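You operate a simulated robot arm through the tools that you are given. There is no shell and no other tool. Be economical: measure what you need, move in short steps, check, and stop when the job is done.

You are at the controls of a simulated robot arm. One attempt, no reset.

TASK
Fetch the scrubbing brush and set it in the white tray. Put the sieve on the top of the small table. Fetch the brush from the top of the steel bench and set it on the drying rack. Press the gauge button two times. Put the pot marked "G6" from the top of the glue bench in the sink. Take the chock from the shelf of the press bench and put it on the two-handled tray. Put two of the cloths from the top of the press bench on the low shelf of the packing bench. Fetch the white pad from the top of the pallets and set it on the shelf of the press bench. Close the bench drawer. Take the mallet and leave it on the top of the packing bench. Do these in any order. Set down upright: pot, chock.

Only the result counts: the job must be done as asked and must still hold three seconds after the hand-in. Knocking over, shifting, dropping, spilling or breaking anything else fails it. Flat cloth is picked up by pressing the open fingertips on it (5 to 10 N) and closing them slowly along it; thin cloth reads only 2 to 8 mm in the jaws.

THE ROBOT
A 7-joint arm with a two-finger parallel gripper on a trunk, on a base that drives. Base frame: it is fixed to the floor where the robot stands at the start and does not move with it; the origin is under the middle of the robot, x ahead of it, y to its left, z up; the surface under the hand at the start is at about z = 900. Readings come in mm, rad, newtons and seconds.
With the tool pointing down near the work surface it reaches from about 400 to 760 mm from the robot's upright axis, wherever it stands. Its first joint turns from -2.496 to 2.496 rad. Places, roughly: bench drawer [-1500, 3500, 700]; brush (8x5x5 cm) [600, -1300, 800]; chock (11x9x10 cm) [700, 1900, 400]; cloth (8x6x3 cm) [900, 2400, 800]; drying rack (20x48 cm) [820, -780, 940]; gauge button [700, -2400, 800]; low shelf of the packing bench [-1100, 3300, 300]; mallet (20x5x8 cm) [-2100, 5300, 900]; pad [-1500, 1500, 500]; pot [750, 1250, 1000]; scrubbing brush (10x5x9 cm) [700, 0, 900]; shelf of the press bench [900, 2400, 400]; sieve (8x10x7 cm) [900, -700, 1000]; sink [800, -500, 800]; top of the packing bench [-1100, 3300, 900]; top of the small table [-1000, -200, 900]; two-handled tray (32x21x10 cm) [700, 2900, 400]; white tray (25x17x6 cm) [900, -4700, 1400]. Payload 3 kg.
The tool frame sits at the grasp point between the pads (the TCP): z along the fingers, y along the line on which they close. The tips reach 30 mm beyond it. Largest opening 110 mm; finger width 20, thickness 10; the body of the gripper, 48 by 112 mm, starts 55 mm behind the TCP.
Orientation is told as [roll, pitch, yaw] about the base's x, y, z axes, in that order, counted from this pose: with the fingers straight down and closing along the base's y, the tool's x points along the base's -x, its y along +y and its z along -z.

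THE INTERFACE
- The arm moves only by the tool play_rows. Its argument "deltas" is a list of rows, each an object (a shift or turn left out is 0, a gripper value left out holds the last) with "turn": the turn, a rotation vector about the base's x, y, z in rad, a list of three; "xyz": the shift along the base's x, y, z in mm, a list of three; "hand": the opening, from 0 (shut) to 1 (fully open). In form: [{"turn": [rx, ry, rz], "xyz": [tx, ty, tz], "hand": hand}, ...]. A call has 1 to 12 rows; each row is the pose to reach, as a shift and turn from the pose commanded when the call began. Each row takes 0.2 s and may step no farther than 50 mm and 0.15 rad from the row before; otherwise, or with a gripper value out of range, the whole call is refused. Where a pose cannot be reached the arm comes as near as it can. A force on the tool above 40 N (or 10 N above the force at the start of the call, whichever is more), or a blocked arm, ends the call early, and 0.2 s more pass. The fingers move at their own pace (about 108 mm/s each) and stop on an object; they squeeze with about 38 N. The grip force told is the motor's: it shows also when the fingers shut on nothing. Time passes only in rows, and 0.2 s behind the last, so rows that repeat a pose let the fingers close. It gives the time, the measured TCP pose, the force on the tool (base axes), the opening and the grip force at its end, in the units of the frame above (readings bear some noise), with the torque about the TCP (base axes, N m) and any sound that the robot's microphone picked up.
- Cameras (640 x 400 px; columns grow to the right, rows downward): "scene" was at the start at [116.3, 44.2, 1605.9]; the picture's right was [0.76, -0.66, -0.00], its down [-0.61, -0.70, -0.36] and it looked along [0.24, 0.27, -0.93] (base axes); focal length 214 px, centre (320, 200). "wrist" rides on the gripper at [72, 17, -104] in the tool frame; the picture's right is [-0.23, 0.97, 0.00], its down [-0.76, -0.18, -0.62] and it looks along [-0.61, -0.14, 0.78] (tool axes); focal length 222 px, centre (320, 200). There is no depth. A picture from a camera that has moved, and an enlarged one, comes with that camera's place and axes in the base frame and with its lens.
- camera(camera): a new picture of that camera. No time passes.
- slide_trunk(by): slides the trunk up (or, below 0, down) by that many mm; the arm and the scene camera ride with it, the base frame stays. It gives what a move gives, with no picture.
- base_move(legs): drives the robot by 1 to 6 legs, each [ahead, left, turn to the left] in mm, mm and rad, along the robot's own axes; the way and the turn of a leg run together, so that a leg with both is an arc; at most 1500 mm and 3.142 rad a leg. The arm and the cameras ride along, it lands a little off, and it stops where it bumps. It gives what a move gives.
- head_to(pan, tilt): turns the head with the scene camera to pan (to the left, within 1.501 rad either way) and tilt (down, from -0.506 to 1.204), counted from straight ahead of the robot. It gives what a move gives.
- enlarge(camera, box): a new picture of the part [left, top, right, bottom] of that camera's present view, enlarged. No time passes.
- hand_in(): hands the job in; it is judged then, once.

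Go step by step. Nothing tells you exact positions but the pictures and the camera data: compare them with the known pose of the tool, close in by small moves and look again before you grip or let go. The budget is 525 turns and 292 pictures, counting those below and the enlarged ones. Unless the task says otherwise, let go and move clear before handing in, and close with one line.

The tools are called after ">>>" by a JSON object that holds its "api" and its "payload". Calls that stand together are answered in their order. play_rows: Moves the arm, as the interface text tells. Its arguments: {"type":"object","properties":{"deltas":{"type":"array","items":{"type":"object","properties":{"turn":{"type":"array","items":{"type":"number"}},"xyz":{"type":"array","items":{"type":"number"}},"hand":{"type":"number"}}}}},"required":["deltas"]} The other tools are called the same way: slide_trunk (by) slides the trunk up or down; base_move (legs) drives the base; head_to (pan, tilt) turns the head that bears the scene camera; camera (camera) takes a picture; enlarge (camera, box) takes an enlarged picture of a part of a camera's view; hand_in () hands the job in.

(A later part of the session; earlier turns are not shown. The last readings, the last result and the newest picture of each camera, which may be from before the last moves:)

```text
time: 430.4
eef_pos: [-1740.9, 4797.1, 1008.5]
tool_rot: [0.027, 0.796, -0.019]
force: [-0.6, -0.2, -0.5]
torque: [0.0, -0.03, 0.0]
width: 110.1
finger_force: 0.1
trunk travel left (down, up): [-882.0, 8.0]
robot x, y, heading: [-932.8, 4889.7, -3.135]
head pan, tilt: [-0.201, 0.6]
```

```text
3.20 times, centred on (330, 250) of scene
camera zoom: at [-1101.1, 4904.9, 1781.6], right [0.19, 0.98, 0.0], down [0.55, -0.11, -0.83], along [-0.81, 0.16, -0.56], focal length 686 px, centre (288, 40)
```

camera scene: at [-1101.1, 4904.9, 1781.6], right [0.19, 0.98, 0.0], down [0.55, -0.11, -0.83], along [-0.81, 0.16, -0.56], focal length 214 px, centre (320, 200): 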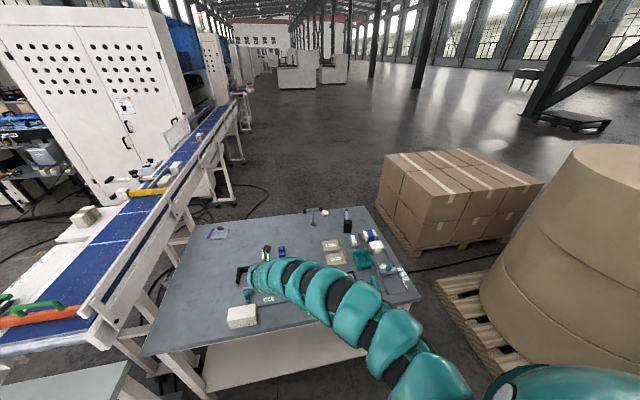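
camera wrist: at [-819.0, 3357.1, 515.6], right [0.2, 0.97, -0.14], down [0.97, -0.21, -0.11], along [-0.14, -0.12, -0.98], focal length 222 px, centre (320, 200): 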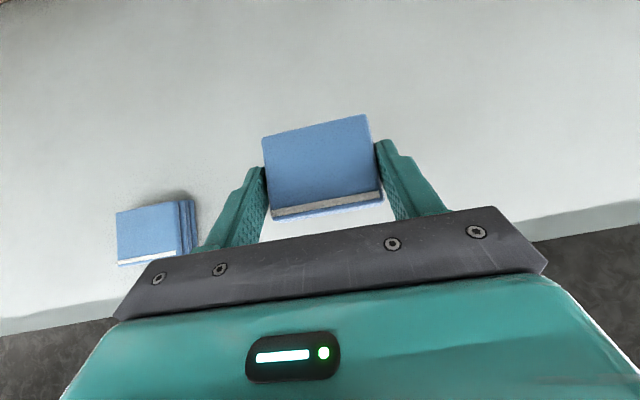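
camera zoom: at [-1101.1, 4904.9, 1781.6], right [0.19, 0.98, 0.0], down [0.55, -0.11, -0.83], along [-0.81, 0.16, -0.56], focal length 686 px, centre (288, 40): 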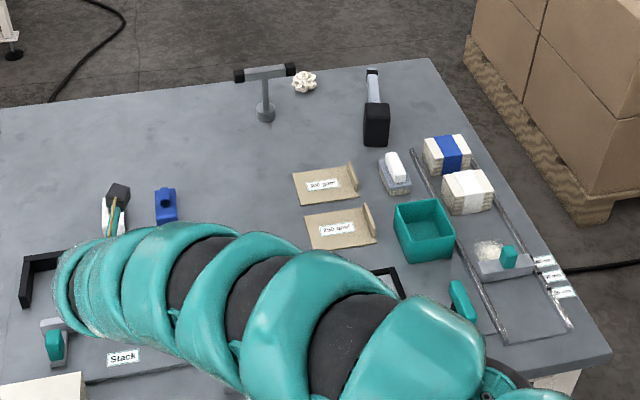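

The mallet is the black head with grey handle at roughly (-2050, 5265). I'll move the wrist camera over it.

>>> {"api": "base_move", "payload": {"legs": [[0, -460, 0], [230, 0, 0]]}}

>>> {"api": "camera", "payload": {"camera": "wrist"}}

>>> {"api": "camera", "payload": {"camera": "scene"}}

```text
time: 433.3
eef_pos: [-1750.3, 5289.9, 1010.1]
tool_rot: [0.027, 0.796, -0.096]
force: [0.0, -0.8, -0.1]
torque: [-0.01, 0.0, 0.01]
width: 109.9
finger_force: 0.0
trunk travel left (down, up): [-882.0, 8.0]
robot x, y, heading: [-939.7, 5315.2, 3.074]
head pan, tilt: [-0.201, 0.6]
stopped in leg 1: the robot was blocked; the commanded pose is now the measured one
```

```text
127 pictures are left
camera wrist: at [-1725.7, 5301.4, 1132.9], right [0.27, 0.95, -0.14], down [0.95, -0.29, -0.11], along [-0.15, -0.11, -0.98], focal length 222 px, centre (320, 200)
```

wrist: 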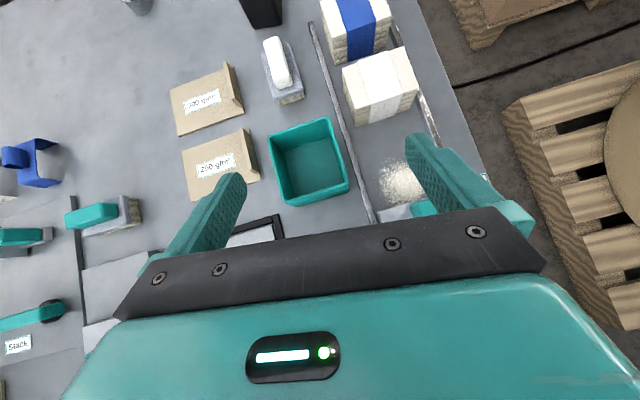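

```text
126 pictures are left
camera scene: at [-1104.9, 5349.2, 1781.7], right [0.27, 0.96, 0.0], down [0.54, -0.15, -0.83], along [-0.8, 0.22, -0.56], focal length 214 px, centre (320, 200)
```

scene: 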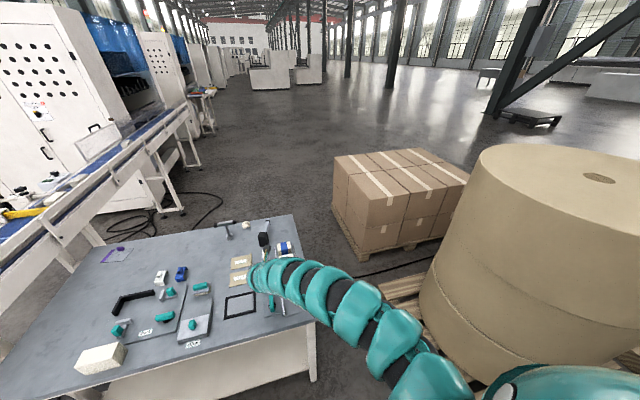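

>>> {"api": "base_move", "payload": {"legs": [[0, 35, 0], [200, 0, 0]]}}

>>> {"api": "camera", "payload": {"camera": "wrist"}}

```text
time: 435.4
eef_pos: [-1956.0, 5269.8, 1007.8]
tool_rot: [0.027, 0.796, -0.097]
force: [0.1, -0.3, -0.1]
torque: [0.01, 0.02, -0.02]
width: 110.0
finger_force: 0.1
trunk travel left (down, up): [-882.0, 8.0]
robot x, y, heading: [-1142.2, 5297.8, 3.071]
head pan, tilt: [-0.201, 0.6]
```

```text
125 pictures are left
camera wrist: at [-1932.2, 5281.7, 1132.2], right [0.27, 0.95, -0.14], down [0.95, -0.29, -0.11], along [-0.15, -0.11, -0.98], focal length 222 px, centre (320, 200)
```

wrist: 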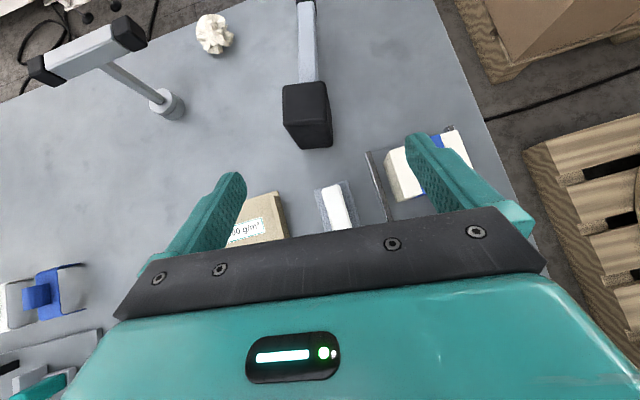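

>>> {"api": "play_rows", "payload": {"deltas": [{"turn": [0, 0, -0.1], "hand": 0.8}, {"turn": [0, 0, -0.18], "hand": 0.8}, {"turn": [0, 0, -0.18], "hand": 0.8}]}}

>>> {"api": "base_move", "payload": {"legs": [[80, 0, 0]]}}

>>> {"api": "camera", "payload": {"camera": "wrist"}}

```text
time: 436.2
eef_pos: [-1955.8, 5270.2, 1008.8]
tool_rot: [0.028, 0.795, -0.276]
force: [-0.4, 0.3, 0.6]
torque: [0.03, 0.03, 0.02]
width: 88.2
finger_force: 0.2
trunk travel left (down, up): [-882.0, 8.0]
robot x, y, heading: [-1140.9, 5295.6, 3.072]
head pan, tilt: [-0.201, 0.6]
```

```text
time: 437.2
eef_pos: [-2036.4, 5277.1, 1007.4]
tool_rot: [0.027, 0.795, -0.277]
force: [-0.6, 0.1, -1.3]
torque: [0.03, -0.02, 0.01]
width: 88.0
finger_force: 0.1
trunk travel left (down, up): [-882.0, 8.0]
robot x, y, heading: [-1223.8, 5304.4, 3.065]
head pan, tilt: [-0.201, 0.6]
```

```text
124 pictures are left
camera wrist: at [-2010.3, 5283.7, 1131.5], right [0.44, 0.89, -0.14], down [0.88, -0.45, -0.11], along [-0.16, -0.08, -0.98], focal length 222 px, centre (320, 200)
```

wrist: 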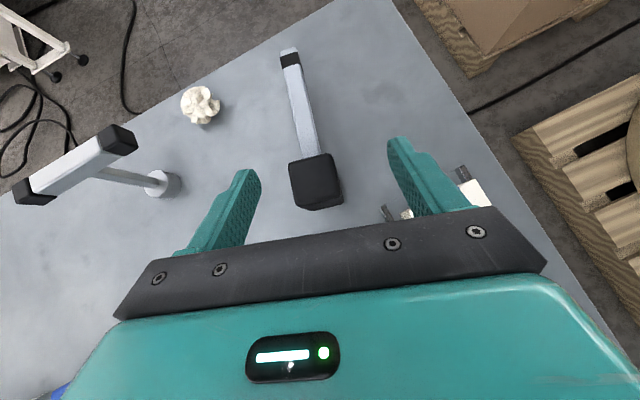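

>>> {"api": "base_move", "payload": {"legs": [[18, 6, 0]]}}

>>> {"api": "slide_trunk", "payload": {"by": -85}}

>>> {"api": "camera", "payload": {"camera": "wrist"}}

```text
time: 438.0
eef_pos: [-2053.8, 5272.3, 1008.6]
tool_rot: [0.027, 0.796, -0.276]
force: [0.1, -1.3, -0.1]
torque: [0.0, 0.0, 0.0]
width: 87.9
finger_force: 0.1
trunk travel left (down, up): [-882.0, 8.0]
robot x, y, heading: [-1246.4, 5298.9, 3.074]
head pan, tilt: [-0.201, 0.6]
```

```text
time: 439.2
eef_pos: [-2052.8, 5271.8, 923.5]
tool_rot: [0.027, 0.797, -0.278]
force: [-0.2, 0.1, -1.0]
torque: [-0.04, -0.02, 0.01]
width: 88.1
finger_force: 0.1
trunk travel left (down, up): [-797.0, 93.0]
robot x, y, heading: [-1241.8, 5299.1, 3.069]
head pan, tilt: [-0.201, 0.6]
```

```text
123 pictures are left
camera wrist: at [-2027.6, 5278.7, 1047.8], right [0.44, 0.89, -0.14], down [0.88, -0.45, -0.11], along [-0.16, -0.08, -0.98], focal length 222 px, centre (320, 200)
```

wrist: 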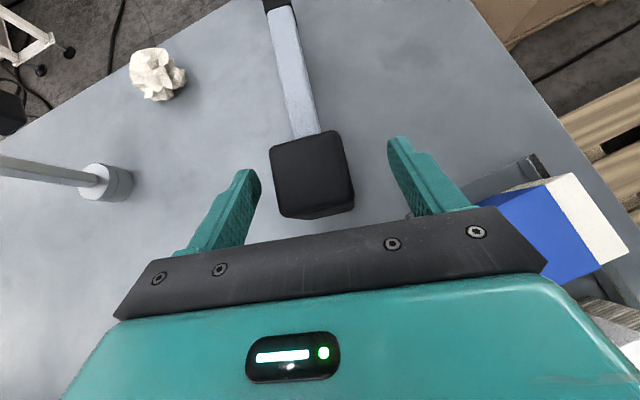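

>>> {"api": "slide_trunk", "payload": {"by": -32}}

>>> {"api": "play_rows", "payload": {"deltas": [{"hand": 0.0}, {"hand": 0.0}, {"hand": 0.0}]}}

>>> {"api": "camera", "payload": {"camera": "wrist"}}

```text
time: 440.0
eef_pos: [-2052.1, 5271.7, 892.6]
tool_rot: [0.027, 0.795, -0.275]
force: [-0.9, -0.2, -0.2]
torque: [0.03, -0.01, -0.02]
width: 87.9
finger_force: 0.1
trunk travel left (down, up): [-765.0, 125.0]
robot x, y, heading: [-1242.4, 5298.2, 3.07]
head pan, tilt: [-0.201, 0.6]
```

```text
time: 440.8
eef_pos: [-2054.4, 5270.5, 891.7]
tool_rot: [0.026, 0.796, -0.274]
force: [-2.4, -5.0, 2.1]
torque: [-0.4, 0.28, 0.22]
width: 47.9
finger_force: 38.1
trunk travel left (down, up): [-765.0, 125.0]
robot x, y, heading: [-1242.4, 5299.1, 3.068]
head pan, tilt: [-0.201, 0.6]
```

```text
122 pictures are left
camera wrist: at [-2027.9, 5277.4, 1015.8], right [0.44, 0.89, -0.14], down [0.89, -0.45, -0.11], along [-0.16, -0.08, -0.98], focal length 222 px, centre (320, 200)
```

wrist: 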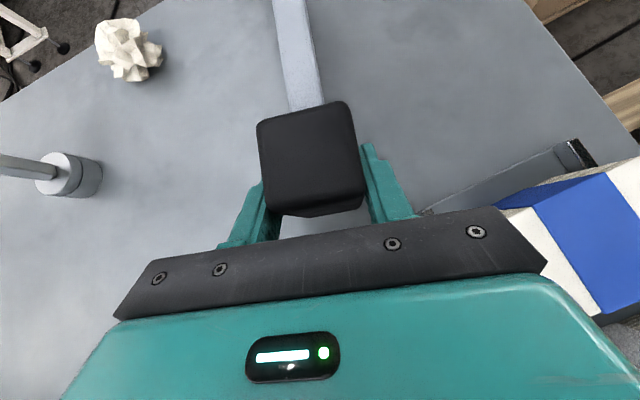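

Gripped on the head (48 mm). Lift it.

>>> {"api": "slide_trunk", "payload": {"by": 120}}

>>> {"api": "camera", "payload": {"camera": "wrist"}}

```text
time: 442.3
eef_pos: [-2053.3, 5272.7, 1010.4]
tool_rot: [0.029, 0.794, -0.277]
force: [-0.1, -0.7, -5.8]
torque: [-0.04, -0.13, -0.01]
width: 47.9
finger_force: 37.7
trunk travel left (down, up): [-885.0, 5.0]
robot x, y, heading: [-1239.5, 5299.7, 3.069]
head pan, tilt: [-0.201, 0.6]
```

```text
121 pictures are left
camera wrist: at [-2028.4, 5278.8, 1134.7], right [0.44, 0.89, -0.14], down [0.88, -0.45, -0.11], along [-0.16, -0.08, -0.98], focal length 222 px, centre (320, 200)
```

wrist: 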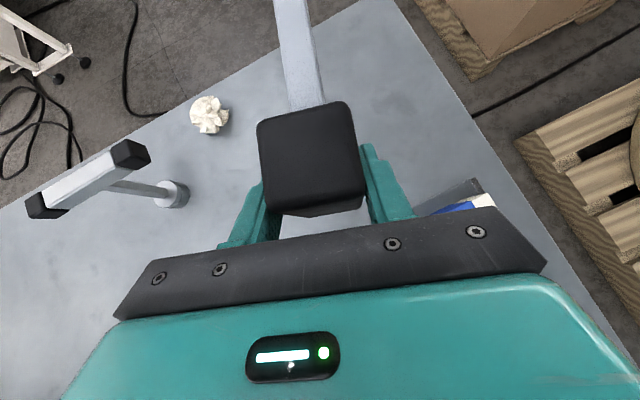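

>>> {"api": "base_move", "payload": {"legs": [[-150, 0, 0], [0, 430, 0.07]]}}

>>> {"api": "base_move", "payload": {"legs": [[-1270, 0, 0]]}}

>>> {"api": "base_move", "payload": {"legs": [[0, 1080, 0]]}}

>>> {"api": "head_to", "payload": {"pan": 0.1, "tilt": 0.6}}

>>> {"api": "camera", "payload": {"camera": "scene"}}

```text
time: 445.9
eef_pos: [-1920.8, 4765.4, 1010.0]
tool_rot: [0.029, 0.796, -0.2]
force: [1.0, -0.4, -5.3]
torque: [0.0, -0.14, -0.05]
width: 47.8
finger_force: 37.3
trunk travel left (down, up): [-885.0, 5.0]
robot x, y, heading: [-1111.4, 4851.9, -3.134]
head pan, tilt: [-0.201, 0.6]
```

```text
time: 452.2
eef_pos: [-659.5, 4767.2, 1011.1]
tool_rot: [0.029, 0.795, -0.178]
force: [0.1, 0.5, -5.5]
torque: [0.0, -0.1, 0.02]
width: 47.9
finger_force: 38.1
trunk travel left (down, up): [-885.0, 5.0]
robot x, y, heading: [145.0, 4873.5, -3.111]
head pan, tilt: [-0.201, 0.6]
```

```text
time: 457.9
eef_pos: [-606.9, 3634.9, 1010.8]
tool_rot: [0.028, 0.793, -0.142]
force: [0.2, 0.1, -5.2]
torque: [-0.02, -0.09, 0.01]
width: 48.1
finger_force: 37.9
trunk travel left (down, up): [-885.0, 5.0]
robot x, y, heading: [195.8, 3766.3, -3.084]
head pan, tilt: [-0.201, 0.6]
```

```text
time: 458.7
eef_pos: [-606.6, 3634.7, 1010.5]
tool_rot: [0.027, 0.795, -0.143]
force: [-0.1, 0.4, -6.1]
torque: [0.01, -0.11, -0.05]
width: 47.8
finger_force: 37.9
trunk travel left (down, up): [-885.0, 5.0]
robot x, y, heading: [193.6, 3766.6, -3.087]
head pan, tilt: [0.099, 0.6]
```

```text
120 pictures are left
camera scene: at [24.9, 3751.7, 1784.4], right [-0.16, 0.99, 0.0], down [0.56, 0.09, -0.82], along [-0.81, -0.13, -0.57], focal length 214 px, centre (320, 200)
```

scene: 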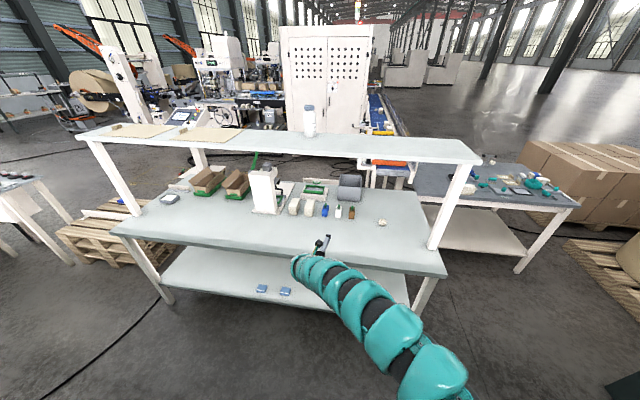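

>>> {"api": "base_move", "payload": {"legs": [[240, 0, 0]]}}

>>> {"api": "camera", "payload": {"camera": "wrist"}}

```text
time: 460.5
eef_pos: [-851.0, 3623.4, 1010.3]
tool_rot: [0.028, 0.794, -0.148]
force: [-0.2, -0.8, -5.3]
torque: [-0.03, -0.08, -0.01]
width: 47.7
finger_force: 37.6
trunk travel left (down, up): [-885.0, 5.0]
robot x, y, heading: [-50.4, 3754.2, -3.08]
head pan, tilt: [0.099, 0.6]
```

```text
119 pictures are left
camera wrist: at [-825.7, 3633.6, 1134.2], right [0.32, 0.94, -0.14], down [0.94, -0.34, -0.11], along [-0.15, -0.1, -0.98], focal length 222 px, centre (320, 200)
```

wrist: 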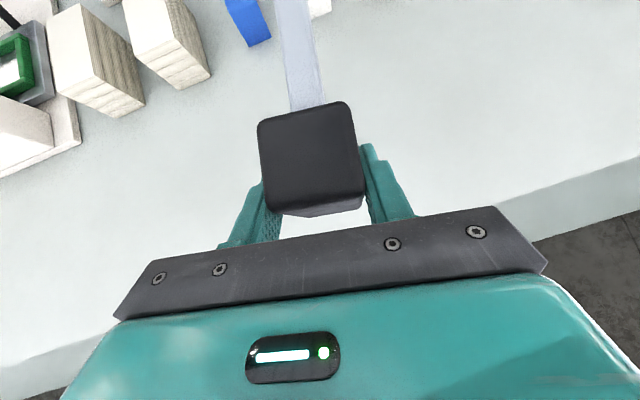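

>>> {"api": "slide_trunk", "payload": {"by": -65}}

>>> {"api": "play_rows", "payload": {"deltas": [{"xyz": [0, 0, -4]}, {"xyz": [0, 0, -8]}, {"xyz": [0, 0, -12]}, {"xyz": [0, 0, -16]}, {"xyz": [0, 0, -20]}, {"xyz": [0, 0, -24]}, {"xyz": [0, 0, -28]}]}}

>>> {"api": "camera", "payload": {"camera": "wrist"}}

```text
time: 461.5
eef_pos: [-849.5, 3624.1, 946.4]
tool_rot: [0.028, 0.795, -0.146]
force: [-0.5, 0.1, -5.4]
torque: [0.02, -0.1, 0.01]
width: 47.9
finger_force: 38.4
trunk travel left (down, up): [-820.0, 70.0]
robot x, y, heading: [-52.5, 3754.6, -3.082]
head pan, tilt: [0.099, 0.6]
```

```text
time: 463.1
eef_pos: [-851.2, 3623.6, 916.9]
tool_rot: [0.03, 0.794, -0.146]
force: [-0.3, -0.3, -5.5]
torque: [-0.03, -0.12, -0.01]
width: 48.1
finger_force: 37.9
trunk travel left (down, up): [-820.0, 70.0]
robot x, y, heading: [-48.9, 3752.0, -3.083]
head pan, tilt: [0.099, 0.6]
```

```text
118 pictures are left
camera wrist: at [-825.2, 3634.1, 1041.3], right [0.32, 0.94, -0.14], down [0.94, -0.34, -0.11], along [-0.15, -0.1, -0.98], focal length 222 px, centre (320, 200)
```

wrist: 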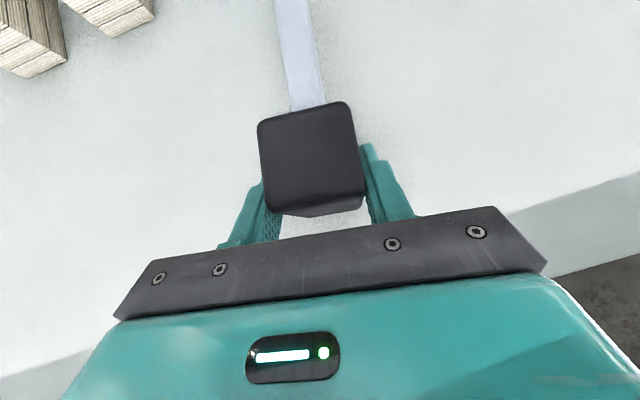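

>>> {"api": "play_rows", "payload": {"deltas": [{"xyz": [0, 0, -4]}, {"xyz": [0, 0, -8]}, {"xyz": [0, 0, -12]}, {"xyz": [0, 0, -16]}, {"xyz": [0, 0, -20]}, {"xyz": [0, 0, -24]}]}}

```text
time: 464.2
eef_pos: [-849.4, 3622.3, 911.3]
tool_rot: [0.022, 0.809, -0.154]
force: [18.1, 6.9, 22.2]
torque: [-0.36, -0.95, 0.38]
width: 47.2
finger_force: 38.1
trunk travel left (down, up): [-820.0, 70.0]
robot x, y, heading: [-51.1, 3755.6, -3.082]
head pan, tilt: [0.099, 0.6]
stopped in row 5: the force on the tool passed its limit at 44 N (the readings are from after the stop); the commanded pose is now the measured one
```

>>> {"api": "play_rows", "payload": {"deltas": [{"xyz": [0, 0, 1], "hand": 0.3}, {"xyz": [0, 0, 1], "hand": 0.6}, {"xyz": [0, 0, 1], "hand": 0.8}, {"xyz": [0, 0, 1], "hand": 0.8}]}}

>>> {"api": "slide_trunk", "payload": {"by": 68}}

>>> {"api": "camera", "payload": {"camera": "wrist"}}

```text
time: 465.2
eef_pos: [-851.9, 3623.0, 909.0]
tool_rot: [0.023, 0.804, -0.15]
force: [-0.4, -0.8, -0.6]
torque: [0.0, 0.02, 0.02]
width: 88.0
finger_force: 0.0
trunk travel left (down, up): [-820.0, 70.0]
robot x, y, heading: [-48.1, 3753.2, -3.084]
head pan, tilt: [0.099, 0.6]
```

```text
time: 466.3
eef_pos: [-853.9, 3623.4, 975.9]
tool_rot: [0.024, 0.801, -0.152]
force: [0.4, 0.2, -0.3]
torque: [-0.01, -0.03, 0.03]
width: 88.1
finger_force: 0.1
trunk travel left (down, up): [-888.0, 2.0]
robot x, y, heading: [-50.8, 3752.1, -3.084]
head pan, tilt: [0.099, 0.6]
```

```text
117 pictures are left
camera wrist: at [-826.9, 3633.8, 1100.1], right [0.32, 0.94, -0.15], down [0.93, -0.34, -0.12], along [-0.16, -0.1, -0.98], focal length 222 px, centre (320, 200)
```

wrist: 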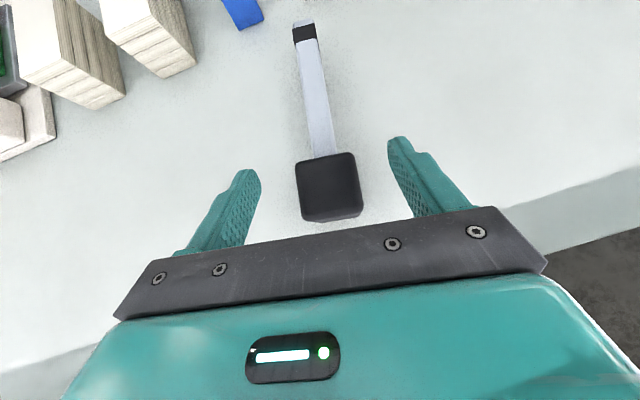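

Mallet is on the packing bench. Next the white pad on the pallets.

>>> {"api": "base_move", "payload": {"legs": [[-260, 0, 0], [0, 1450, -0.06]]}}

>>> {"api": "head_to", "payload": {"pan": 0.4, "tilt": 0.6}}

>>> {"api": "camera", "payload": {"camera": "scene"}}

```text
time: 474.8
eef_pos: [-570.3, 2304.0, 977.5]
tool_rot: [0.021, 0.804, -0.239]
force: [-0.5, -0.4, -0.1]
torque: [0.0, -0.01, -0.03]
width: 87.7
finger_force: 0.0
trunk travel left (down, up): [-888.0, 2.0]
robot x, y, heading: [244.8, 2363.9, 3.116]
head pan, tilt: [0.099, 0.6]
```

```text
time: 475.6
eef_pos: [-572.8, 2304.6, 977.0]
tool_rot: [0.023, 0.806, -0.238]
force: [0.7, 0.2, 0.2]
torque: [-0.01, 0.04, -0.01]
width: 87.8
finger_force: 0.1
trunk travel left (down, up): [-888.0, 2.0]
robot x, y, heading: [244.6, 2367.4, 3.116]
head pan, tilt: [0.4, 0.6]
```

```text
116 pictures are left
camera scene: at [78.0, 2338.8, 1787.5], right [-0.36, 0.93, 0.0], down [0.53, 0.2, -0.83], along [-0.77, -0.3, -0.57], focal length 214 px, centre (320, 200)
```

scene: 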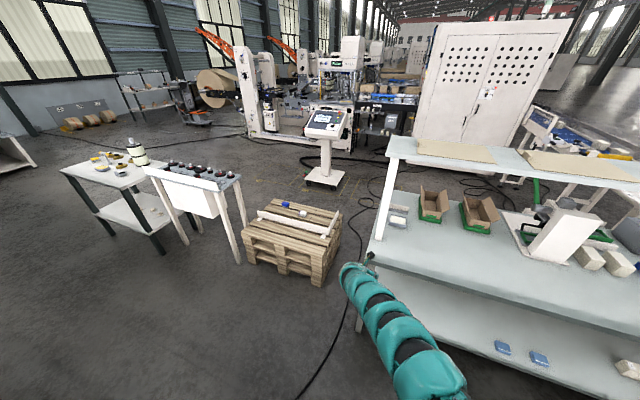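

>>> {"api": "enlarge", "payload": {"camera": "scene", "box": [230, 190, 350, 280]}}

```text
4.44 times, centred on (290, 235) of scene
camera zoom: at [78.0, 2338.8, 1787.5], right [-0.36, 0.93, 0.0], down [0.53, 0.2, -0.83], along [-0.77, -0.3, -0.57], focal length 953 px, centre (453, 44)
```

zoom: 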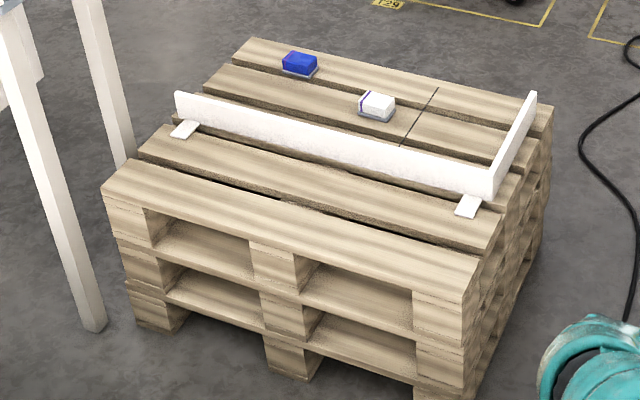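

>>> {"api": "base_move", "payload": {"legs": [[0, 735, 0], [740, 0, 0]]}}

>>> {"api": "camera", "payload": {"camera": "wrist"}}

>>> {"api": "head_to", "payload": {"pan": 0.1, "tilt": 0.9}}

>>> {"api": "camera", "payload": {"camera": "scene"}}

```text
time: 483.4
eef_pos: [-1361.7, 1552.7, 975.3]
tool_rot: [0.024, 0.802, -0.225]
force: [1.1, -0.1, -1.1]
torque: [-0.02, 0.02, 0.05]
width: 87.9
finger_force: 0.1
trunk travel left (down, up): [-888.0, 2.0]
robot x, y, heading: [-550.2, 1620.7, 3.125]
head pan, tilt: [0.4, 0.6]
```

```text
114 pictures are left
camera wrist: at [-1335.5, 1561.3, 1100.1], right [0.39, 0.91, -0.15], down [0.91, -0.4, -0.12], along [-0.17, -0.09, -0.98], focal length 222 px, centre (320, 200)
```

wrist: 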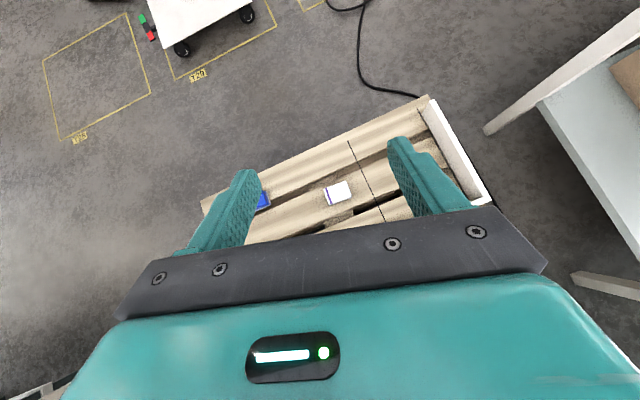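

```text
time: 484.2
eef_pos: [-1362.3, 1553.1, 976.7]
tool_rot: [0.022, 0.804, -0.225]
force: [0.0, 0.9, 0.7]
torque: [0.01, 0.0, 0.02]
width: 87.9
finger_force: 0.1
trunk travel left (down, up): [-888.0, 2.0]
robot x, y, heading: [-548.6, 1623.2, 3.121]
head pan, tilt: [0.099, 0.901]
```

```text
113 pictures are left
camera scene: at [-706.0, 1620.8, 1762.8], right [-0.08, 1.0, 0.0], down [0.78, 0.07, -0.62], along [-0.62, -0.05, -0.78], focal length 214 px, centre (320, 200)
```

scene: 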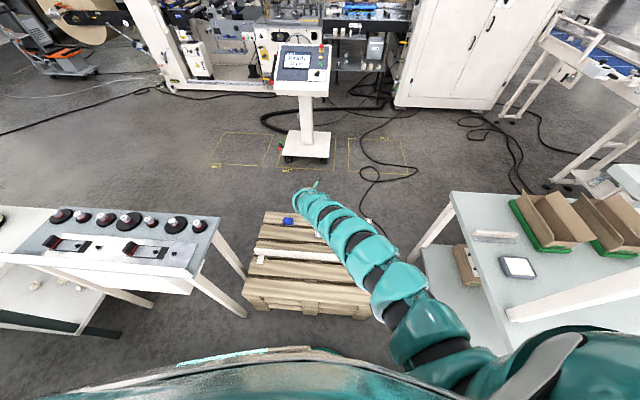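

>>> {"api": "play_rows", "payload": {"deltas": [{"turn": [0, 0, 0.12]}, {"turn": [0, 0, 0.225]}, {"turn": [0, 0, 0.225]}]}}

>>> {"api": "play_rows", "payload": {"deltas": [{"xyz": [15, 0, 0], "turn": [0, -0.12, 0]}, {"xyz": [25, 0, 0], "turn": [0, -0.25, 0]}, {"xyz": [35, 0, 0], "turn": [0, -0.36, 0]}, {"xyz": [35, 0, 0], "turn": [0, -0.36, 0]}]}}

>>> {"api": "slide_trunk", "payload": {"by": -300}}

>>> {"api": "camera", "payload": {"camera": "wrist"}}

```text
time: 485.0
eef_pos: [-1360.7, 1551.8, 977.4]
tool_rot: [0.025, 0.804, 0.001]
force: [0.9, 0.3, 0.3]
torque: [-0.01, 0.01, -0.02]
width: 88.0
finger_force: 0.0
trunk travel left (down, up): [-888.0, 2.0]
robot x, y, heading: [-552.6, 1626.7, 3.125]
head pan, tilt: [0.099, 0.901]
```

```text
time: 486.0
eef_pos: [-1326.1, 1551.6, 977.0]
tool_rot: [0.023, 0.44, 0.0]
force: [-0.1, 0.3, -0.5]
torque: [-0.02, -0.04, 0.0]
width: 88.0
finger_force: 0.1
trunk travel left (down, up): [-888.0, 2.0]
robot x, y, heading: [-550.8, 1622.6, 3.123]
head pan, tilt: [0.099, 0.901]
```

```text
time: 489.0
eef_pos: [-1326.2, 1554.2, 675.6]
tool_rot: [0.023, 0.443, 0.001]
force: [-0.3, -0.5, -0.2]
torque: [-0.03, -0.03, -0.02]
width: 88.3
finger_force: 0.1
trunk travel left (down, up): [-588.0, 302.0]
robot x, y, heading: [-551.5, 1622.0, 3.123]
head pan, tilt: [0.099, 0.901]
```

```text
112 pictures are left
camera wrist: at [-1346.8, 1566.1, 801.2], right [0.21, 0.97, -0.08], down [0.95, -0.19, 0.23], along [0.21, -0.12, -0.97], focal length 222 px, centre (320, 200)
```

wrist: 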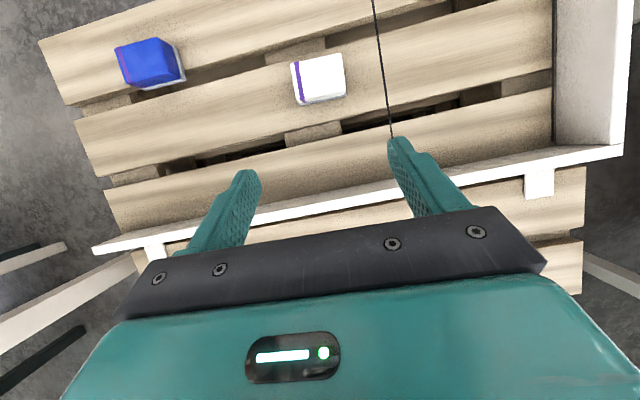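

>>> {"api": "base_move", "payload": {"legs": [[107, -4, 0]]}}

>>> {"api": "play_rows", "payload": {"deltas": [{"hand": 0.98}, {"hand": 0.98}]}}

>>> {"api": "slide_trunk", "payload": {"by": -130}}

>>> {"api": "camera", "payload": {"camera": "wrist"}}

```text
time: 490.2
eef_pos: [-1431.0, 1557.4, 675.6]
tool_rot: [0.022, 0.441, 0.0]
force: [-0.3, 0.9, -0.5]
torque: [0.02, 0.01, -0.01]
width: 88.1
finger_force: 0.1
trunk travel left (down, up): [-588.0, 302.0]
robot x, y, heading: [-652.5, 1631.7, 3.121]
head pan, tilt: [0.099, 0.901]
```

```text
time: 490.8
eef_pos: [-1430.4, 1558.0, 677.5]
tool_rot: [0.023, 0.444, 0.0]
force: [-0.5, -0.3, 0.1]
torque: [-0.03, 0.02, 0.0]
width: 107.7
finger_force: 0.1
trunk travel left (down, up): [-588.0, 302.0]
robot x, y, heading: [-660.6, 1628.8, 3.125]
head pan, tilt: [0.099, 0.901]
```

```text
time: 492.4
eef_pos: [-1429.8, 1558.0, 547.6]
tool_rot: [0.022, 0.444, -0.001]
force: [1.0, 0.4, 0.8]
torque: [-0.03, -0.02, 0.02]
width: 107.7
finger_force: 0.0
trunk travel left (down, up): [-458.0, 432.0]
robot x, y, heading: [-654.6, 1630.6, 3.124]
head pan, tilt: [0.099, 0.901]
```

```text
111 pictures are left
camera wrist: at [-1451.6, 1571.6, 671.2], right [0.21, 0.97, -0.08], down [0.95, -0.19, 0.23], along [0.21, -0.12, -0.97], focal length 222 px, centre (320, 200)
```

wrist: 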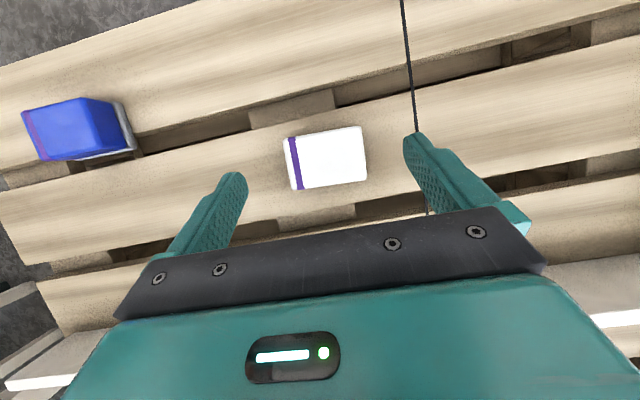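

>>> {"api": "slide_trunk", "payload": {"by": -68}}

>>> {"api": "play_rows", "payload": {"deltas": [{"xyz": [-4, 3, -3]}, {"xyz": [-4, 3, -6]}, {"xyz": [-4, 3, -9]}, {"xyz": [-4, 3, -12]}]}}

>>> {"api": "camera", "payload": {"camera": "wrist"}}

```text
time: 493.4
eef_pos: [-1430.5, 1557.7, 479.2]
tool_rot: [0.022, 0.443, 0.001]
force: [0.0, -0.1, 0.4]
torque: [-0.01, -0.01, 0.0]
width: 107.8
finger_force: 0.1
trunk travel left (down, up): [-390.0, 500.0]
robot x, y, heading: [-655.1, 1633.1, 3.123]
head pan, tilt: [0.099, 0.901]
```

```text
time: 494.4
eef_pos: [-1435.4, 1559.0, 465.8]
tool_rot: [0.022, 0.446, 0.0]
force: [0.1, -0.6, -0.4]
torque: [0.0, 0.01, -0.01]
width: 107.7
finger_force: 0.0
trunk travel left (down, up): [-390.0, 500.0]
robot x, y, heading: [-657.2, 1627.5, 3.123]
head pan, tilt: [0.099, 0.901]
```

```text
110 pictures are left
camera wrist: at [-1455.7, 1574.6, 590.6], right [0.22, 0.97, -0.08], down [0.95, -0.19, 0.23], along [0.21, -0.12, -0.97], focal length 222 px, centre (320, 200)
```

wrist: 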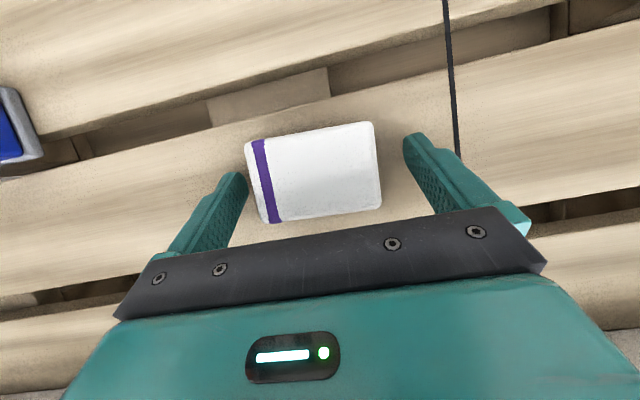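

>>> {"api": "play_rows", "payload": {"deltas": [{"xyz": [0, -3, -3]}, {"xyz": [0, -3, -3], "hand": 0.6}, {"xyz": [0, -3, -3], "hand": 0.0}, {"xyz": [0, -3, -3], "hand": 0.0}, {"xyz": [0, -3, -3], "hand": 0.0}]}}

>>> {"api": "slide_trunk", "payload": {"by": 200}}

>>> {"api": "camera", "payload": {"camera": "wrist"}}

```text
time: 495.6
eef_pos: [-1433.9, 1557.1, 463.9]
tool_rot: [0.023, 0.444, 0.0]
force: [-1.1, -1.3, 3.3]
torque: [-0.17, 0.08, -0.09]
width: 74.5
finger_force: 38.2
trunk travel left (down, up): [-390.0, 500.0]
robot x, y, heading: [-654.0, 1627.7, 3.129]
head pan, tilt: [0.099, 0.901]
```

```text
time: 497.8
eef_pos: [-1432.6, 1557.1, 662.9]
tool_rot: [0.024, 0.445, 0.001]
force: [-0.8, -0.3, -1.4]
torque: [0.01, -0.05, -0.03]
width: 74.1
finger_force: 37.7
trunk travel left (down, up): [-590.0, 300.0]
robot x, y, heading: [-654.4, 1630.9, 3.125]
head pan, tilt: [0.099, 0.901]
```

```text
109 pictures are left
camera wrist: at [-1454.9, 1571.8, 788.0], right [0.21, 0.97, -0.08], down [0.95, -0.19, 0.23], along [0.21, -0.12, -0.97], focal length 222 px, centre (320, 200)
```

wrist: 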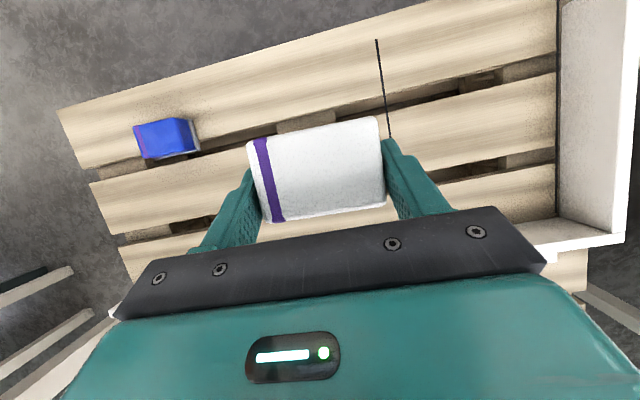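

Pad is held. While here, I'll look toward the back side of the packing bench for the drawer.

>>> {"api": "head_to", "payload": {"pan": -1.2, "tilt": 0.3}}

>>> {"api": "camera", "payload": {"camera": "scene"}}

```text
time: 499.3
eef_pos: [-1434.5, 1556.7, 662.9]
tool_rot: [0.022, 0.443, -0.002]
force: [-0.1, 0.6, -0.5]
torque: [0.01, 0.0, 0.03]
width: 74.6
finger_force: 38.1
trunk travel left (down, up): [-590.0, 300.0]
robot x, y, heading: [-657.1, 1629.3, 3.127]
head pan, tilt: [-1.201, 0.3]
```

```text
108 pictures are left
camera scene: at [-768.3, 1720.4, 1517.0], right [0.94, 0.35, 0.0], down [0.1, -0.28, -0.96], along [-0.33, 0.9, -0.3], focal length 214 px, centre (320, 200)
```

scene: 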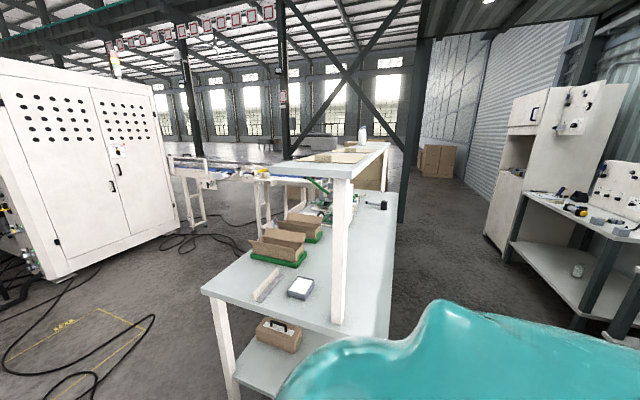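

>>> {"api": "enlarge", "payload": {"camera": "scene", "box": [190, 140, 350, 300]}}

```text
2.50 times, centred on (270, 220) of scene
camera zoom: at [-768.3, 1720.4, 1517.0], right [0.94, 0.35, 0.0], down [0.1, -0.28, -0.96], along [-0.33, 0.9, -0.3], focal length 536 px, centre (445, 150)
```

zoom: 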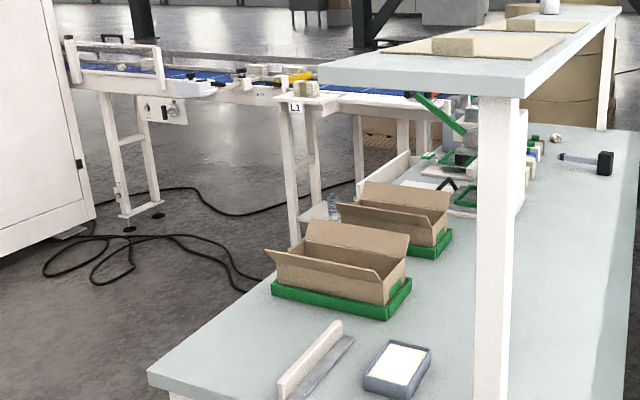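

>>> {"api": "base_move", "payload": {"legs": [[-305, 0, 0], [0, 0, -1.56], [400, 0, -0.0], [0, 0, -1.565]]}}

>>> {"api": "head_to", "payload": {"pan": 0.0, "tilt": 0.6}}

>>> {"api": "camera", "payload": {"camera": "scene"}}

>>> {"api": "camera", "payload": {"camera": "wrist"}}

```text
time: 503.9
eef_pos: [-807.1, 2252.9, 661.8]
tool_rot: [0.013, 0.436, -1.038]
force: [-0.3, -1.4, -0.8]
torque: [0.03, 0.02, -0.04]
width: 74.8
finger_force: 38.1
trunk travel left (down, up): [-590.0, 300.0]
robot x, y, heading: [-349.1, 1626.3, 2.078]
head pan, tilt: [-1.201, 0.3]
stopped in leg 2: the force on the tool passed its limit at 51 N (the readings are from after the stop); the commanded pose is now the measured one
```

```text
time: 505.3
eef_pos: [-805.6, 2252.2, 661.3]
tool_rot: [0.013, 0.437, -1.036]
force: [0.2, -2.2, -0.8]
torque: [-0.05, 0.0, -0.07]
width: 75.1
finger_force: 38.5
trunk travel left (down, up): [-590.0, 300.0]
robot x, y, heading: [-346.5, 1629.1, 2.081]
head pan, tilt: [0.0, 0.6]
```

```text
106 pictures are left
camera scene: at [-429.9, 1776.4, 1489.5], right [0.87, 0.49, 0.0], down [0.28, -0.49, -0.83], along [-0.4, 0.72, -0.56], focal length 214 px, centre (320, 200)
```

scene: 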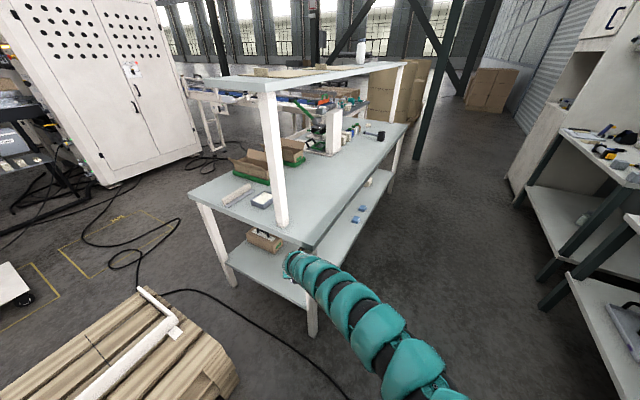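

```text
105 pictures are left
camera wrist: at [-804.5, 2279.0, 785.3], right [0.95, 0.31, -0.08], down [0.32, -0.91, 0.24], along [0.0, -0.26, -0.97], focal length 222 px, centre (320, 200)
```

wrist: 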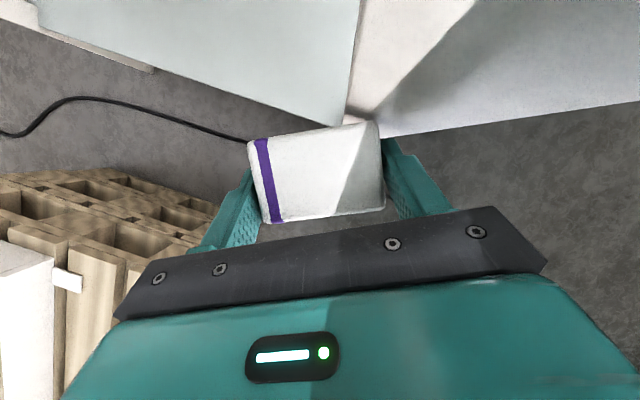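

The arm met the packing bench's corner while turning; pad still held. I'll turn back a little, move away and then turn.

>>> {"api": "base_move", "payload": {"legs": [[0, 0, 0.25], [-250, -240, 0]]}}

>>> {"api": "camera", "payload": {"camera": "wrist"}}

>>> {"api": "enlarge", "payload": {"camera": "scene", "box": [180, 60, 420, 340]}}

```text
time: 508.4
eef_pos: [-605.0, 2109.0, 661.2]
tool_rot: [0.013, 0.436, -0.777]
force: [0.8, 0.1, -0.9]
torque: [-0.05, 0.0, 0.01]
width: 74.9
finger_force: 38.2
trunk travel left (down, up): [-590.0, 300.0]
robot x, y, heading: [0.3, 1623.2, 2.339]
head pan, tilt: [0.0, 0.6]
```

```text
104 pictures are left
camera wrist: at [-609.9, 2136.3, 785.6], right [0.83, 0.54, -0.08], down [0.55, -0.8, 0.24], along [0.06, -0.25, -0.97], focal length 222 px, centre (320, 200)
```

wrist: 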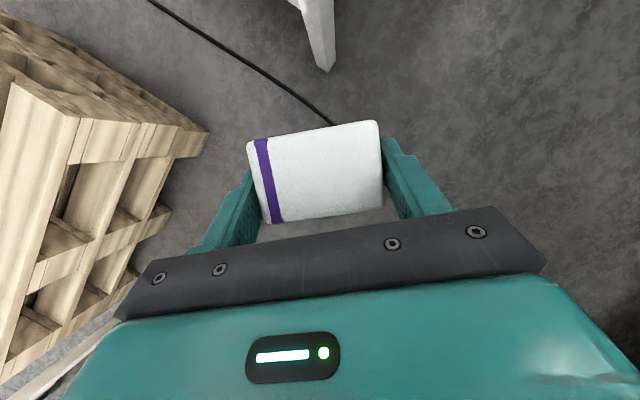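

```text
1.43 times, centred on (300, 200) of scene
camera zoom: at [-118.6, 1745.8, 1489.6], right [0.72, 0.69, 0.0], down [0.39, -0.41, -0.83], along [-0.57, 0.59, -0.56], focal length 306 px, centre (349, 200)
```

zoom: 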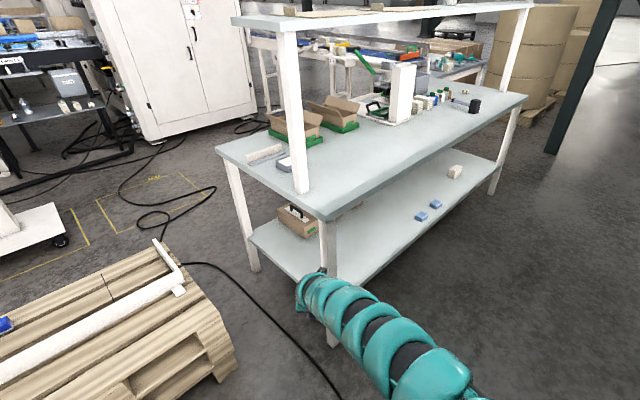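

>>> {"api": "base_move", "payload": {"legs": [[0, 0, -0.77], [480, 350, 0], [0, 0, -1.57]]}}

>>> {"api": "camera", "payload": {"camera": "scene"}}

>>> {"api": "camera", "payload": {"camera": "wrist"}}

```text
time: 517.7
eef_pos: [443.3, 2149.4, 661.0]
tool_rot: [0.014, 0.435, 3.101]
force: [-0.1, 0.2, -1.2]
torque: [-0.02, 0.01, 0.0]
width: 74.2
finger_force: 38.3
trunk travel left (down, up): [-590.0, 300.0]
robot x, y, heading: [-330.5, 2103.1, -0.065]
head pan, tilt: [0.0, 0.6]
```

```text
102 pictures are left
camera scene: at [-164.1, 2096.4, 1489.5], right [-0.07, -1.0, 0.0], down [-0.56, 0.04, -0.82], along [0.82, -0.05, -0.57], focal length 214 px, centre (320, 200)
```

scene: 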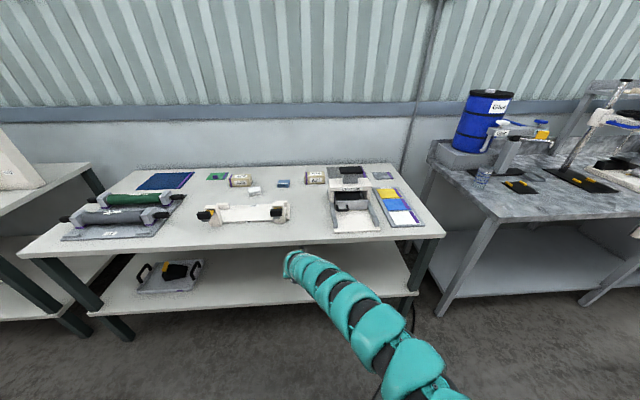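

```text
101 pictures are left
camera wrist: at [464.2, 2132.9, 785.3], right [-0.25, -0.96, -0.08], down [-0.94, 0.23, 0.24], along [-0.21, 0.14, -0.97], focal length 222 px, centre (320, 200)
```

wrist: 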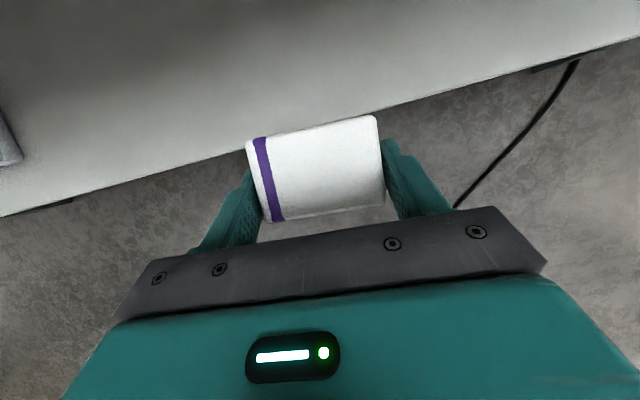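

>>> {"api": "base_move", "payload": {"legs": [[0, 0, 0.065]]}}

>>> {"api": "slide_trunk", "payload": {"by": -215}}

>>> {"api": "base_move", "payload": {"legs": [[155, 0, 0]]}}

>>> {"api": "camera", "payload": {"camera": "wrist"}}

>>> {"api": "camera", "payload": {"camera": "scene"}}

```text
time: 518.6
eef_pos: [438.2, 2198.0, 660.9]
tool_rot: [0.013, 0.436, -3.118]
force: [0.0, 0.4, -1.3]
torque: [0.0, 0.0, 0.0]
width: 74.4
finger_force: 37.4
trunk travel left (down, up): [-590.0, 300.0]
robot x, y, heading: [-334.5, 2105.3, -0.005]
head pan, tilt: [0.0, 0.6]
```

```text
time: 520.9
eef_pos: [439.4, 2198.8, 446.1]
tool_rot: [0.013, 0.435, -3.122]
force: [0.5, -0.2, -1.3]
torque: [0.01, -0.02, 0.02]
width: 74.3
finger_force: 38.2
trunk travel left (down, up): [-375.0, 515.0]
robot x, y, heading: [-328.7, 2106.8, -0.005]
head pan, tilt: [0.0, 0.6]
```

```text
time: 522.3
eef_pos: [597.2, 2198.0, 445.8]
tool_rot: [0.013, 0.436, -3.12]
force: [0.3, -0.5, -1.1]
torque: [-0.01, 0.0, -0.01]
width: 74.1
finger_force: 37.8
trunk travel left (down, up): [-375.0, 515.0]
robot x, y, heading: [-171.5, 2105.7, -0.002]
head pan, tilt: [0.0, 0.6]
```

```text
100 pictures are left
camera wrist: at [618.7, 2182.5, 570.2], right [-0.19, -0.98, -0.08], down [-0.96, 0.17, 0.24], along [-0.22, 0.13, -0.97], focal length 222 px, centre (320, 200)
```

wrist: 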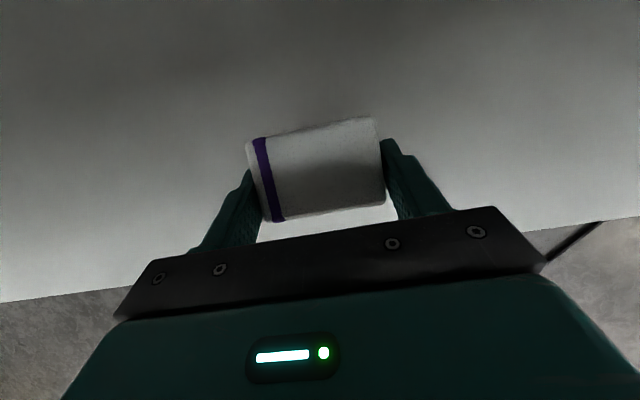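

```text
99 pictures are left
camera scene: at [-5.8, 2106.7, 1274.5], right [0.0, -1.0, 0.0], down [-0.57, 0.0, -0.82], along [0.82, 0.0, -0.57], focal length 214 px, centre (320, 200)
```

scene: 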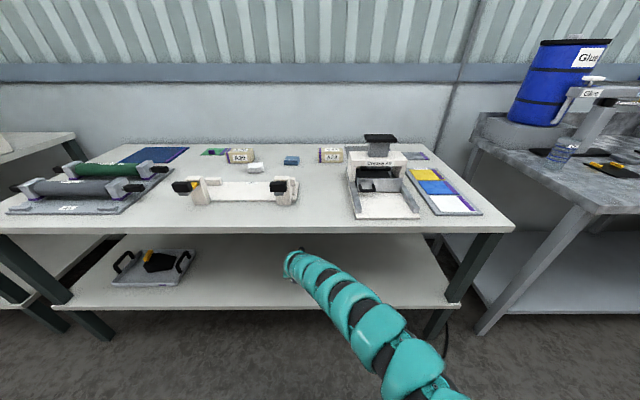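

>>> {"api": "slide_trunk", "payload": {"by": -43}}

>>> {"api": "play_rows", "payload": {"deltas": [{"xyz": [0, 0, -3]}, {"xyz": [0, 0, -6]}, {"xyz": [0, 0, -9]}, {"xyz": [0, 0, -12]}, {"xyz": [0, 0, -15]}, {"xyz": [0, 0, -18]}]}}

```text
time: 523.1
eef_pos: [595.9, 2198.5, 402.8]
tool_rot: [0.014, 0.436, -3.121]
force: [-0.2, -0.6, -0.5]
torque: [0.02, 0.02, 0.01]
width: 74.2
finger_force: 37.8
trunk travel left (down, up): [-332.0, 558.0]
robot x, y, heading: [-173.6, 2103.4, -0.004]
head pan, tilt: [0.0, 0.6]
```

```text
time: 524.5
eef_pos: [602.1, 2200.5, 393.0]
tool_rot: [0.009, 0.449, -3.122]
force: [2.3, 0.5, 17.6]
torque: [-0.26, 0.15, -0.07]
width: 74.0
finger_force: 38.1
trunk travel left (down, up): [-332.0, 558.0]
robot x, y, heading: [-175.5, 2102.9, -0.002]
head pan, tilt: [0.0, 0.6]
stopped in row 6: the force on the tool passed its limit at 52 N (the readings are from after the stop); the commanded pose is now the measured one
```

>>> {"api": "play_rows", "payload": {"deltas": [{"xyz": [0, 0, 1], "hand": 0.8}, {"xyz": [0, 0, 1], "hand": 0.95}, {"xyz": [0, 0, 1], "hand": 0.95}]}}

>>> {"api": "slide_trunk", "payload": {"by": 70}}

>>> {"api": "camera", "payload": {"camera": "wrist"}}

```text
time: 525.4
eef_pos: [600.1, 2195.5, 392.1]
tool_rot: [0.013, 0.445, -3.124]
force: [-0.6, -25.8, 26.1]
torque: [0.51, -0.06, -0.01]
width: 91.8
finger_force: 0.1
trunk travel left (down, up): [-332.0, 558.0]
robot x, y, heading: [-170.7, 2105.2, -0.003]
head pan, tilt: [0.0, 0.6]
```

```text
time: 526.4
eef_pos: [600.1, 2198.7, 458.5]
tool_rot: [0.013, 0.441, -3.119]
force: [-0.2, -0.5, -0.3]
torque: [0.0, 0.01, 0.0]
width: 104.4
finger_force: 0.0
trunk travel left (down, up): [-402.0, 488.0]
robot x, y, heading: [-173.0, 2103.0, -0.001]
head pan, tilt: [0.0, 0.6]
```

```text
98 pictures are left
camera wrist: at [621.2, 2182.8, 583.1], right [-0.19, -0.98, -0.09], down [-0.96, 0.17, 0.24], along [-0.22, 0.13, -0.97], focal length 222 px, centre (320, 200)
```

wrist: 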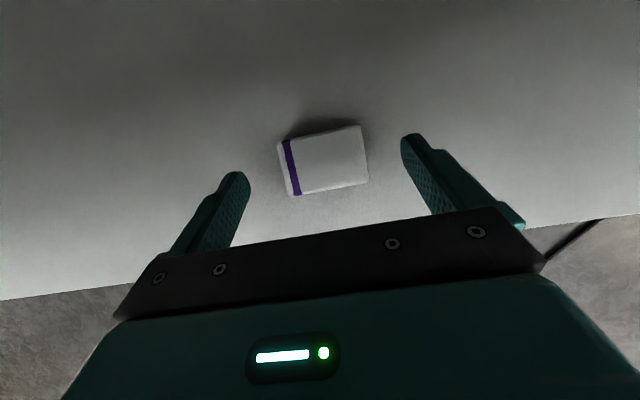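

Pad is on the shelf. Only the drawer remains; I'll go back to look for it behind the packing bench.

>>> {"api": "base_move", "payload": {"legs": [[-250, 0, 0]]}}

>>> {"api": "slide_trunk", "payload": {"by": 400}}

>>> {"api": "slide_trunk", "payload": {"by": 85}}

>>> {"api": "head_to", "payload": {"pan": 1.5, "tilt": 0.4}}

>>> {"api": "camera", "payload": {"camera": "scene"}}

```text
time: 528.3
eef_pos: [340.7, 2206.1, 460.5]
tool_rot: [0.012, 0.443, -3.111]
force: [-0.1, 0.2, -0.6]
torque: [-0.02, 0.03, -0.01]
width: 104.7
finger_force: 0.1
trunk travel left (down, up): [-402.0, 488.0]
robot x, y, heading: [-433.5, 2105.9, 0.007]
head pan, tilt: [0.0, 0.6]
```

```text
time: 532.1
eef_pos: [338.9, 2206.7, 859.3]
tool_rot: [0.013, 0.441, -3.111]
force: [-0.2, 0.0, -0.1]
torque: [0.03, 0.0, -0.02]
width: 104.7
finger_force: 0.1
trunk travel left (down, up): [-802.0, 88.0]
robot x, y, heading: [-434.3, 2107.4, 0.011]
head pan, tilt: [0.0, 0.6]
```

```text
time: 533.3
eef_pos: [340.0, 2206.8, 945.2]
tool_rot: [0.012, 0.44, -3.111]
force: [-0.2, 0.5, -0.4]
torque: [0.02, 0.0, -0.02]
width: 104.3
finger_force: 0.0
trunk travel left (down, up): [-887.0, 3.0]
robot x, y, heading: [-431.3, 2102.8, 0.009]
head pan, tilt: [0.0, 0.6]
```

```text
time: 534.9
eef_pos: [340.1, 2206.4, 945.1]
tool_rot: [0.012, 0.442, -3.111]
force: [-0.7, -0.6, 0.5]
torque: [0.01, -0.02, 0.01]
width: 104.4
finger_force: 0.1
trunk travel left (down, up): [-887.0, 3.0]
robot x, y, heading: [-432.6, 2101.2, 0.003]
head pan, tilt: [1.499, 0.4]
```

```text
97 pictures are left
camera scene: at [-347.7, 2199.8, 1804.8], right [1.0, -0.06, 0.0], down [-0.03, -0.39, -0.92], along [0.06, 0.92, -0.39], focal length 214 px, centre (320, 200)
```

scene: 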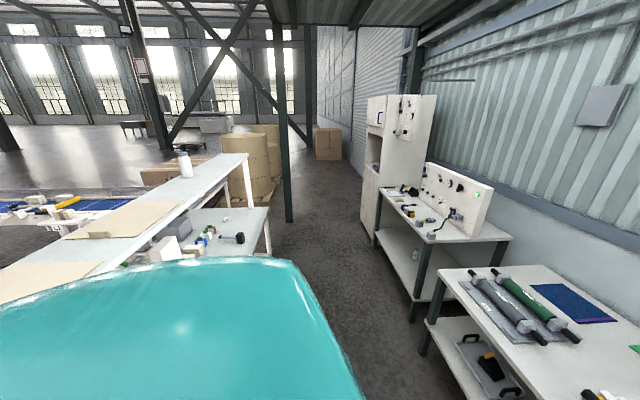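

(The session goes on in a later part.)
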